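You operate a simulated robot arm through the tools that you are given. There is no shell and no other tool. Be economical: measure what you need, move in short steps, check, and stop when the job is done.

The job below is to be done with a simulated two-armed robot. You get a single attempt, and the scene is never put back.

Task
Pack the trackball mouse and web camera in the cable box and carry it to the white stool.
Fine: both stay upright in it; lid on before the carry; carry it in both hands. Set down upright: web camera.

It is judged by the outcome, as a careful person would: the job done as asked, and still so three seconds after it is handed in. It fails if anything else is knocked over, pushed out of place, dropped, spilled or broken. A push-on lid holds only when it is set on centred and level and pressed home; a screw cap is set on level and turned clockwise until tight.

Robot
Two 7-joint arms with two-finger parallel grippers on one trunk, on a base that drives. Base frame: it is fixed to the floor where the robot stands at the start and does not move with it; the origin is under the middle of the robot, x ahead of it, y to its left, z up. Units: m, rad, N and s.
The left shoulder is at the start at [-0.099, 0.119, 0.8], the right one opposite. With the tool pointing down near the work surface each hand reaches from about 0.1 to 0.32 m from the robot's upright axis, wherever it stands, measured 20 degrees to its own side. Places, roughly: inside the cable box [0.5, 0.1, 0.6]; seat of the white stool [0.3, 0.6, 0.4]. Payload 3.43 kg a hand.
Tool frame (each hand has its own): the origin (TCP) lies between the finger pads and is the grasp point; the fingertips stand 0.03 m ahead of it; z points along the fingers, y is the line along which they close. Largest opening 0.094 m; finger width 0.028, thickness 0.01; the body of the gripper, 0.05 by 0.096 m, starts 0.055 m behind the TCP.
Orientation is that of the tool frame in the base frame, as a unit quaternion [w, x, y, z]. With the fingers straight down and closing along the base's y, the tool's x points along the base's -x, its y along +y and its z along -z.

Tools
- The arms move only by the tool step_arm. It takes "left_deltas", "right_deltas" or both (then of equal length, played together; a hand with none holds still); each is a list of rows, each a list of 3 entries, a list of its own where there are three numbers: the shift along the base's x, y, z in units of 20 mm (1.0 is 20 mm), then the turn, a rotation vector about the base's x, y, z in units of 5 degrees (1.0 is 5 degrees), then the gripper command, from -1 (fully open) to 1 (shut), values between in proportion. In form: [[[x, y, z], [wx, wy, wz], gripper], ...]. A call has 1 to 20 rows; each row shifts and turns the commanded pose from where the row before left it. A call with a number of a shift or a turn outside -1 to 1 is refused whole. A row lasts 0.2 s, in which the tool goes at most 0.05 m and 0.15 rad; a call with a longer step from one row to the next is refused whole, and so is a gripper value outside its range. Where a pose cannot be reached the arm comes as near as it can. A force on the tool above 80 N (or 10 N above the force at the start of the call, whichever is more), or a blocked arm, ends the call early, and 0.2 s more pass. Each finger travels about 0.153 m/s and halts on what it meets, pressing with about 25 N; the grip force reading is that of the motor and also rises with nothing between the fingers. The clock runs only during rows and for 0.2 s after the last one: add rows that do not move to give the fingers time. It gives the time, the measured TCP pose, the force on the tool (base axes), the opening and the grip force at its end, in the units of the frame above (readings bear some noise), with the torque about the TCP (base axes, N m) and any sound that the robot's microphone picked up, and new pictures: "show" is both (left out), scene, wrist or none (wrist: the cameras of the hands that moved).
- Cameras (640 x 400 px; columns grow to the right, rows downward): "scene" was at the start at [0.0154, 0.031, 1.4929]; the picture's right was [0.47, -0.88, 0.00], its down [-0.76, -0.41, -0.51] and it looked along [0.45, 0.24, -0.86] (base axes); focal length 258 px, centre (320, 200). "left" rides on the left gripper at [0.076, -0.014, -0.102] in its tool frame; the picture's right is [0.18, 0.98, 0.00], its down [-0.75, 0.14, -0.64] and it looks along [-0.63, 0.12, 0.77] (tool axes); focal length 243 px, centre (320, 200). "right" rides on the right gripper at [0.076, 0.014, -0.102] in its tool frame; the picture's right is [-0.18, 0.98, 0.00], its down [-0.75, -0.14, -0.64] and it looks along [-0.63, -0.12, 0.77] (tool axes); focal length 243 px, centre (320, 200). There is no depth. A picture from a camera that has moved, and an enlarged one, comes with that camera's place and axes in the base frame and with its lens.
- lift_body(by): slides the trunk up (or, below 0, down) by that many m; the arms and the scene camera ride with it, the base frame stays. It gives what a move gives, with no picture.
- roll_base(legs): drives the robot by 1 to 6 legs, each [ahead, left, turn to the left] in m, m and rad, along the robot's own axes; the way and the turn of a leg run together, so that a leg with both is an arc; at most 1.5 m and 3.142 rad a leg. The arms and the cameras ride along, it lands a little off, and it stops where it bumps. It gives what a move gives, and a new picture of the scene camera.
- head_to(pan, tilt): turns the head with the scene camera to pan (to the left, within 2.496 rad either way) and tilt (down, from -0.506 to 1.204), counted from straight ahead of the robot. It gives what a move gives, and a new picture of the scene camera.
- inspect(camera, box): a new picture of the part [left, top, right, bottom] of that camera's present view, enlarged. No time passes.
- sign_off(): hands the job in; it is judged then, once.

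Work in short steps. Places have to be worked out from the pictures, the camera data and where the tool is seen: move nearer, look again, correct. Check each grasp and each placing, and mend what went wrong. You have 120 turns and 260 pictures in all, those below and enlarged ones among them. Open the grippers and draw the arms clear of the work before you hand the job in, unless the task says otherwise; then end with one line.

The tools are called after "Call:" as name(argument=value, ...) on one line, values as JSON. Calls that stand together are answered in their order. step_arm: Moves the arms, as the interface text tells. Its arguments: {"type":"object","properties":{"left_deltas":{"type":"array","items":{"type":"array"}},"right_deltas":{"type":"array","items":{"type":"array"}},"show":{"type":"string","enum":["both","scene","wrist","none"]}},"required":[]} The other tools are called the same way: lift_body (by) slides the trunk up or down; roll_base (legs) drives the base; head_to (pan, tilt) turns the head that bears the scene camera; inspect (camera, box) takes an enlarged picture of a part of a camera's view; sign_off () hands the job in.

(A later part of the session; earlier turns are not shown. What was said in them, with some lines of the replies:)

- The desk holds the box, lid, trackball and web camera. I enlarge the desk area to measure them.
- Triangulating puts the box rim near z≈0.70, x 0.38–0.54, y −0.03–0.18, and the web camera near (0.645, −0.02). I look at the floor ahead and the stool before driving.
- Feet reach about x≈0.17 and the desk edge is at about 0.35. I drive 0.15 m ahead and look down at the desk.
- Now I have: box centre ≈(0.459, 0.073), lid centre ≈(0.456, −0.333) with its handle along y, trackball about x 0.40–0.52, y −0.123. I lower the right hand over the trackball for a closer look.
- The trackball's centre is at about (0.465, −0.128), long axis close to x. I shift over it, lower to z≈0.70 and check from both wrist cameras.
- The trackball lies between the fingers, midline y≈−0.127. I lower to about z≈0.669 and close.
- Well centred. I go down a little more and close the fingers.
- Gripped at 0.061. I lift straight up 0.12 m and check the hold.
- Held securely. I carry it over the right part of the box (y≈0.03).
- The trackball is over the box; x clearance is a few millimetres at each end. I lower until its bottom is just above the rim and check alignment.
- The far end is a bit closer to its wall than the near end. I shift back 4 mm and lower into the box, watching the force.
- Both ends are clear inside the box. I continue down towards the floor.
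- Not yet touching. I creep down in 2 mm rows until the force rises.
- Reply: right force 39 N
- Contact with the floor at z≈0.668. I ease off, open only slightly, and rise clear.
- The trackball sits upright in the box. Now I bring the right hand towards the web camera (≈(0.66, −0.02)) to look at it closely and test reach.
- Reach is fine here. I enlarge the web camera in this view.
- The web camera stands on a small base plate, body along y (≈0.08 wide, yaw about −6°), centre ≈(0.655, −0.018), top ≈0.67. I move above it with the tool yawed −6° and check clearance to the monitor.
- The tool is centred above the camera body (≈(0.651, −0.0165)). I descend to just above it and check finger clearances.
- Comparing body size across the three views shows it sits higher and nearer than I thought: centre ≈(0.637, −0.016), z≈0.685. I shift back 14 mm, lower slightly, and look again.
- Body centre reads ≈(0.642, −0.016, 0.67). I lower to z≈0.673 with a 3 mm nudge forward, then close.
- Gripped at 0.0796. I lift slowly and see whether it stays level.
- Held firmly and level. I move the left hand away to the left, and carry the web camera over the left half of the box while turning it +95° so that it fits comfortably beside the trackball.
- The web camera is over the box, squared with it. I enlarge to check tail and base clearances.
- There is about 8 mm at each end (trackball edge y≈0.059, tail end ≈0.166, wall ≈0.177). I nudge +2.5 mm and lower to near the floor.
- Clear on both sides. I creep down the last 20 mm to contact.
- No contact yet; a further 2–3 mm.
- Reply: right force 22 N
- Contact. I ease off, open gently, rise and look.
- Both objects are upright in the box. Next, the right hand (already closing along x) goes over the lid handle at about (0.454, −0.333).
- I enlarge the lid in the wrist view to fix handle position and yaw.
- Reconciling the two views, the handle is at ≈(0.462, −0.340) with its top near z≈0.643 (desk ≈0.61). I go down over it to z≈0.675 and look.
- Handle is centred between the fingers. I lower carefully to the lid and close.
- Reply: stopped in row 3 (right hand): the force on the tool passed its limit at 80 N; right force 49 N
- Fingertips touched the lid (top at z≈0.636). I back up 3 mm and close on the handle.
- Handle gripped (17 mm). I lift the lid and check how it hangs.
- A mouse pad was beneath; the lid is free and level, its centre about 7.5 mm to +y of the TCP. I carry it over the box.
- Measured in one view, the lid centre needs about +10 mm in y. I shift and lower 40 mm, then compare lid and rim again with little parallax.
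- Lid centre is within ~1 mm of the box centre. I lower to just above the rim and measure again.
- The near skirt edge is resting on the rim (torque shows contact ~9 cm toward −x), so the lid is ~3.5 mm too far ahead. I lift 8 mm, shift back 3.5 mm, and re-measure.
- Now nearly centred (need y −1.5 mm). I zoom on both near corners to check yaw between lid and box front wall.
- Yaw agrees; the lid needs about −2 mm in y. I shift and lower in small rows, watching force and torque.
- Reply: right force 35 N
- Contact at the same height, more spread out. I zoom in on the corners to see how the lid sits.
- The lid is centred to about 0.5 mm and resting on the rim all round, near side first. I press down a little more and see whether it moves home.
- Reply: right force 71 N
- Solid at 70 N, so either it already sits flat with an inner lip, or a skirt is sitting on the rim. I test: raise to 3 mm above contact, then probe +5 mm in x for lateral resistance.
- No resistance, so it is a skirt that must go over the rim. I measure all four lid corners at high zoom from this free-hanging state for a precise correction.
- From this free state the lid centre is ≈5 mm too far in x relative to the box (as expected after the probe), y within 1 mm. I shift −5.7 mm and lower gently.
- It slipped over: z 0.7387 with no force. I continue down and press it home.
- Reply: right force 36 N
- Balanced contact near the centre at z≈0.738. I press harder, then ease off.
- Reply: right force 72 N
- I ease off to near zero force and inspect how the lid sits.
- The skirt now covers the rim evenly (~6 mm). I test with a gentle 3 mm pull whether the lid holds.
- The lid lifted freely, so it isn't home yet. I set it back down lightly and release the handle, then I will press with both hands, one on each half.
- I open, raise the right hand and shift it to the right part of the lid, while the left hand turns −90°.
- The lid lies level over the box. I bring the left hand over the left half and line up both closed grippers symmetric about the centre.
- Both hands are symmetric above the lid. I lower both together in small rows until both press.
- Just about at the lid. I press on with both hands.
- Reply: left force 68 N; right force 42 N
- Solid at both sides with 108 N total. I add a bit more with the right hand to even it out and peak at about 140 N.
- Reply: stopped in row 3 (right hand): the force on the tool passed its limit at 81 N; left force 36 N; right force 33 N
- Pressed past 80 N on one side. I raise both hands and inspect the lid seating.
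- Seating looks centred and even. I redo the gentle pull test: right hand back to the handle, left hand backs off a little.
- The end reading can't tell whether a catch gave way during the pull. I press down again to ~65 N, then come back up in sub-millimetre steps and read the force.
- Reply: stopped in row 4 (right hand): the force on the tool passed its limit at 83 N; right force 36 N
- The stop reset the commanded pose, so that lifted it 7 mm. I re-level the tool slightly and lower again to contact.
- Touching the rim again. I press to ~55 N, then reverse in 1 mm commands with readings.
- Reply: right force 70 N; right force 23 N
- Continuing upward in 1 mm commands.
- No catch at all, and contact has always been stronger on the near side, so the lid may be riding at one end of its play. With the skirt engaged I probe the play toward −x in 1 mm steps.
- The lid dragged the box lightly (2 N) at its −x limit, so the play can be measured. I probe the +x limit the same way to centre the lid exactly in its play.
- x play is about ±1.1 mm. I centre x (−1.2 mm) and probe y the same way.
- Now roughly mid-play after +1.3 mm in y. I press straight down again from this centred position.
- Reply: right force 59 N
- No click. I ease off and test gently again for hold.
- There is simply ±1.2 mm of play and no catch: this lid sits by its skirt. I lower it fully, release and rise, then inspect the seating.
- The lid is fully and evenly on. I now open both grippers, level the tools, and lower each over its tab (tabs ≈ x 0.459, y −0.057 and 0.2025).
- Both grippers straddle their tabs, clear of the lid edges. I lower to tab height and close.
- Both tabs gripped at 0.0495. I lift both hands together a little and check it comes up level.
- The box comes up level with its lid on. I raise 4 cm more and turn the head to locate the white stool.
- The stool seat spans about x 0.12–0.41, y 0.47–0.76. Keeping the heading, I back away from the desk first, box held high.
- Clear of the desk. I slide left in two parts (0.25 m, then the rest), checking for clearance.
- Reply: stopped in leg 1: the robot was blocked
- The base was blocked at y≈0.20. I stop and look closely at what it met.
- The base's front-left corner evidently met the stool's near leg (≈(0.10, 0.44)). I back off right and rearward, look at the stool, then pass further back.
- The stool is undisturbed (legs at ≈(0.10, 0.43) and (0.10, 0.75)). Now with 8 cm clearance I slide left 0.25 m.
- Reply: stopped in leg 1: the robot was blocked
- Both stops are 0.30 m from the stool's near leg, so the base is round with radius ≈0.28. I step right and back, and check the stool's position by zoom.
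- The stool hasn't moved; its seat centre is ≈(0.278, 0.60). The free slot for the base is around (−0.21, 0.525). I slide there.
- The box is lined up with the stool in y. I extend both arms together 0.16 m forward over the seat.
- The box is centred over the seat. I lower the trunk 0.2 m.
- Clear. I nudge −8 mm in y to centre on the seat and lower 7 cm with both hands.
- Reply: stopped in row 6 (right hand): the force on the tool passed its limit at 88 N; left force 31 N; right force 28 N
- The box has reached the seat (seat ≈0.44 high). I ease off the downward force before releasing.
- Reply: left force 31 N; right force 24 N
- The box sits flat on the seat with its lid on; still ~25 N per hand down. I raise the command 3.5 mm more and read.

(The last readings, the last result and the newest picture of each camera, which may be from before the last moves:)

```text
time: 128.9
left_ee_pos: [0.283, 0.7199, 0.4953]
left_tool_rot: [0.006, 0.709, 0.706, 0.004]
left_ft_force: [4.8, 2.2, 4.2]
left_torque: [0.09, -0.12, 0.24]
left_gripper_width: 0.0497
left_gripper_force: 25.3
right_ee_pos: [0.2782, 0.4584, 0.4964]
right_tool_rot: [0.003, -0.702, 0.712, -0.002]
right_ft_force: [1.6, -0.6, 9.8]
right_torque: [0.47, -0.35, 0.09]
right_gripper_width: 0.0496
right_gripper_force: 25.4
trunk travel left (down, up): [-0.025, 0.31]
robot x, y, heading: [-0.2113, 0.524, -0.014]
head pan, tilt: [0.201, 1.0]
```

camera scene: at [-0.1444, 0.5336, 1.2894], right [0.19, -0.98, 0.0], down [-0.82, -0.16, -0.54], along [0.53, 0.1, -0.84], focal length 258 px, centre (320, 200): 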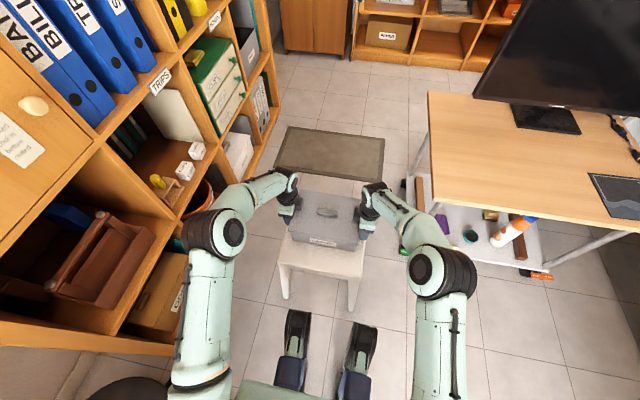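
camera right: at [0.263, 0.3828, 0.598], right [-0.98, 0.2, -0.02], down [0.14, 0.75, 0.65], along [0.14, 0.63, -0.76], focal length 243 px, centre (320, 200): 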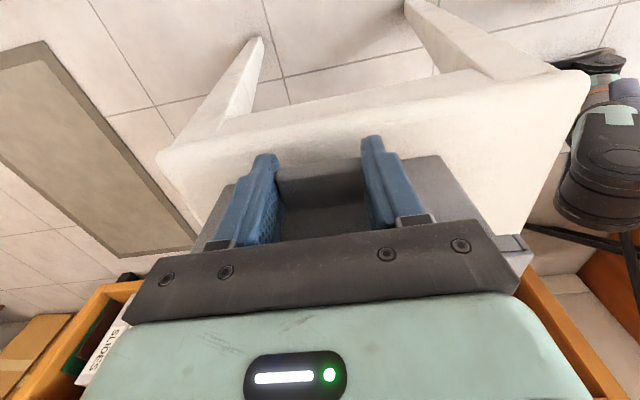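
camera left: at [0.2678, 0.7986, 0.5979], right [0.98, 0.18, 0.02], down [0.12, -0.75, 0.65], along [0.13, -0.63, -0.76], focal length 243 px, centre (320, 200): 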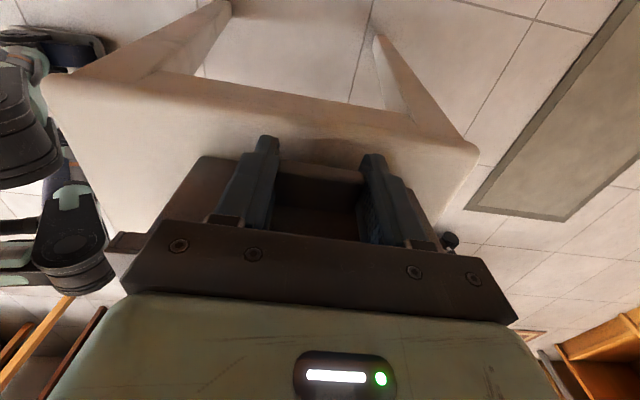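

Forces are low. I open both hands, move each 16 mm outward, and rise clear.

Call:
step_arm(right_deltas=[[[0, 0, 0], [0, 0, 0], -0.2], [[0, 0, 0], [0, 0, 0], -0.5], [[0, 0, 0], [0, 0, 0], -1], [[0, 0, 0], [0, 0, 0], -1], [[0, -0.4, 0], [0, 0, 0], -1], [[0, -0.4, 0], [0, 0, 0], -1], [[0, -0.2, 0.5], [0, 0, 0], -1], [[0, 0, 1], [0, 0, 0], -1], [[0, 0, 1], [0, 0, 0], -1], [[0, 0, 1], [0, 0, 0], -1], [[0, 0, 1], [0, 0, 0], -1], [[0, 0, 1], [0, 0, 0], -1], [[0, 0, 1], [0, 0, 0], -1]], left_deltas=[[[0, 0, 0], [0, 0, 0], -0.2], [[0, 0, 0], [0, 0, 0], -0.5], [[0, 0, 0], [0, 0, 0], -1], [[0, 0, 0], [0, 0, 0], -1], [[0, 0.4, 0], [0, 0, 0], -1], [[0, 0.4, 0], [0, 0, 0], -1], [[0, 0.2, 0.5], [0, 0, 0], -1], [[0, 0, 1], [0, 0, 0], -1], [[0, 0, 1], [0, 0, 0], -1], [[0, 0, 1], [0, 0, 0], -1], [[0, 0, 1], [0, 0, 0], -1], [[0, 0, 1], [0, 0, 0], -1], [[0, 0, 1], [0, 0, 0], -1]], show="both")

Call:
inspect(camera="scene", box=[260, 170, 380, 270])

```text
time: 131.7
left_ee_pos: [0.2856, 0.739, 0.6268]
left_tool_rot: [0.006, 0.709, 0.705, 0.005]
left_ft_force: [0.9, 0.0, 0.9]
left_torque: [-0.01, -0.01, 0.02]
left_gripper_width: 0.0942
left_gripper_force: 0.0
right_ee_pos: [0.28, 0.441, 0.6264]
right_tool_rot: [0.005, -0.703, 0.712, -0.003]
right_ft_force: [-0.6, -0.5, -0.3]
right_torque: [0.04, 0.02, 0.02]
right_gripper_width: 0.094
right_gripper_force: 0.0
trunk travel left (down, up): [-0.025, 0.31]
robot x, y, heading: [-0.2121, 0.5225, -0.011]
head pan, tilt: [0.201, 1.0]
camera scene: at [-0.1406, 0.5342, 1.2891], right [0.19, -0.98, 0.0], down [-0.83, -0.16, -0.54], along [0.53, 0.1, -0.84], focal length 258 px, centre (320, 200)
camera right: at [0.2633, 0.3635, 0.7287], right [-0.98, 0.2, -0.01], down [0.14, 0.75, 0.65], along [0.14, 0.63, -0.76], focal length 243 px, centre (320, 200)
camera left: at [0.2685, 0.8177, 0.7284], right [0.98, 0.18, 0.01], down [0.13, -0.75, 0.65], along [0.13, -0.63, -0.76], focal length 243 px, centre (320, 200)
```

scene: 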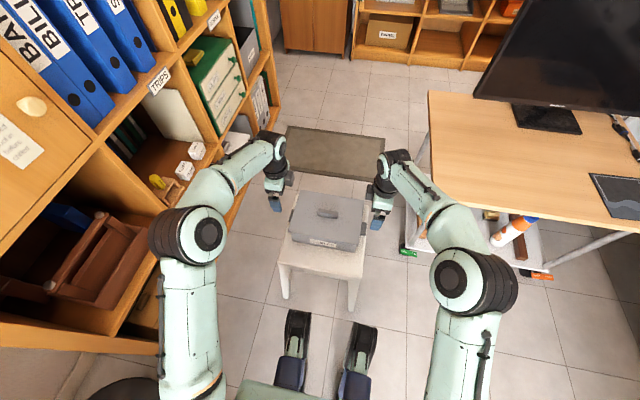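
right: 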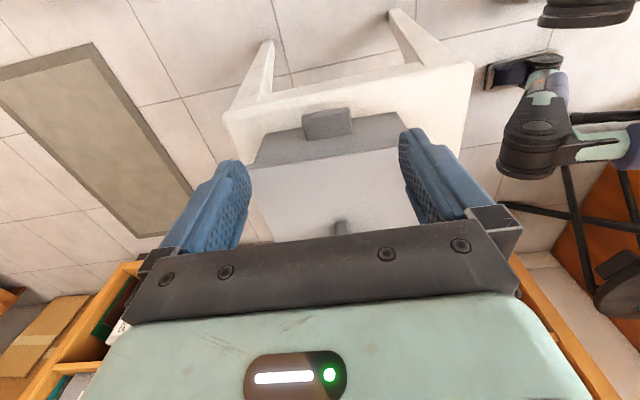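
left: 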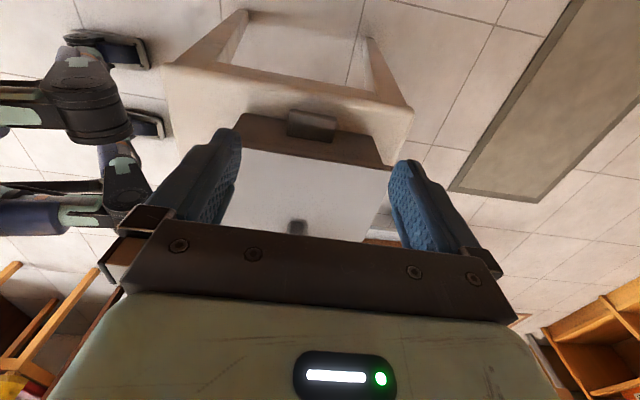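

```text
4.00 times, centred on (320, 220) of scene
camera zoom: at [-0.1406, 0.5342, 1.2891], right [0.19, -0.98, 0.0], down [-0.83, -0.16, -0.54], along [0.53, 0.1, -0.84], focal length 1034 px, centre (320, 120)
```

zoom: 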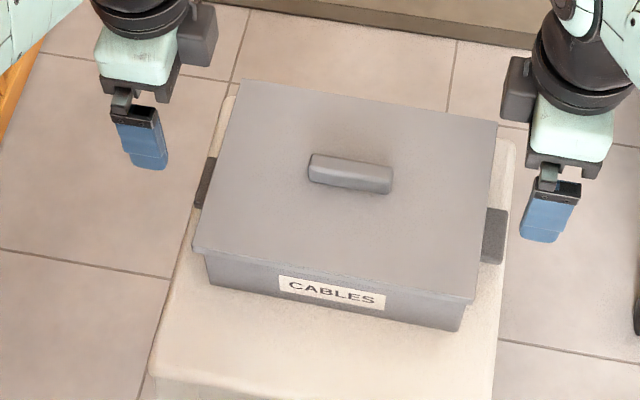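

The box stands upright on the stool with its lid on and centred. I draw the arms higher and clear, then take a last look.

Call:
step_arm(right_deltas=[[[0, 0, 1], [0, 0, 0], -1], [[0, 0, 1], [0, 0, 0], -1], [[0, 0, 1], [0, 0, 0], -1], [[-0.9, 0, 0.5], [0, 0, 0], -1], [[-0.9, -0.5, 0], [0, 0, 0], -1], [[-0.9, -0.5, 0], [0, 0, 0], -1], [[-0.9, -0.5, 0], [0, 0, 0], -1], [[-0.9, 0, 0], [0, 0, 0], -1]], left_deltas=[[[0, 0, 1], [0, 0, 0], -1], [[0, 0, 1], [0, 0, 0], -1], [[0, 0, 1], [0, 0, 0], -1], [[-0.9, 0, 0.5], [0, 0, 0], -1], [[-0.9, 0, 0], [0, 0, 0], -1], [[-0.9, 0, 0], [0, 0, 0], -1], [[-0.9, 0, 0], [0, 0, 0], -1], [[-0.9, 0, 0], [0, 0, 0], -1]], show="scene")

Call:
inspect(camera="scene", box=[260, 170, 380, 270])

```text
time: 133.5
left_ee_pos: [0.1938, 0.7392, 0.6963]
left_tool_rot: [0.007, 0.708, 0.706, 0.005]
left_ft_force: [0.2, -0.5, -0.2]
left_torque: [0.01, 0.01, -0.01]
left_gripper_width: 0.094
left_gripper_force: 0.1
right_ee_pos: [0.1895, 0.4103, 0.6966]
right_tool_rot: [0.005, -0.701, 0.713, -0.003]
right_ft_force: [0.0, -0.5, 0.1]
right_torque: [-0.02, -0.02, -0.01]
right_gripper_width: 0.0938
right_gripper_force: 0.0
trunk travel left (down, up): [-0.025, 0.31]
robot x, y, heading: [-0.2133, 0.5259, -0.009]
head pan, tilt: [0.201, 1.0]
camera scene: at [-0.1407, 0.5342, 1.2891], right [0.19, -0.98, 0.0], down [-0.83, -0.16, -0.54], along [0.53, 0.1, -0.84], focal length 258 px, centre (320, 200)
```

scene: 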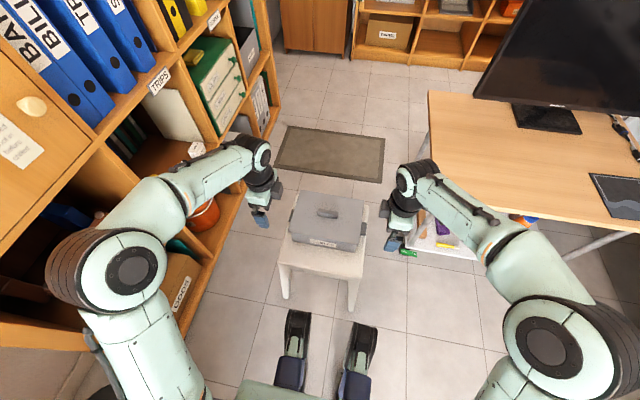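

```text
4.00 times, centred on (320, 220) of scene
camera zoom: at [-0.1407, 0.5342, 1.2891], right [0.19, -0.98, 0.0], down [-0.83, -0.16, -0.54], along [0.53, 0.1, -0.84], focal length 1034 px, centre (320, 120)
```

zoom: 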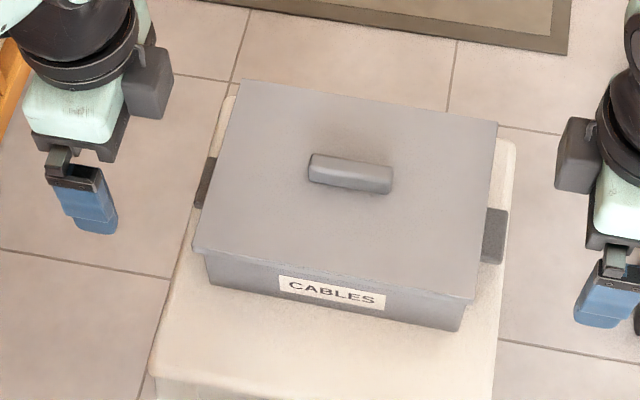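

The closed box stands steady on the stool, both grippers are open and clear, and nothing else looks disturbed. I hand in.

Call:
sign_off()

```text
The job is handed in.
```

The trackball mouse and web camera are in the cable box, and it now stands upright on the white stool after a two-handed carry; both were upright when I put the lid on, but I did not open it to check after the carry. The lid is centred and seated but never clicked or held when I pulled it. The robot's base touched a stool leg twice, and the stool did not appear to move.
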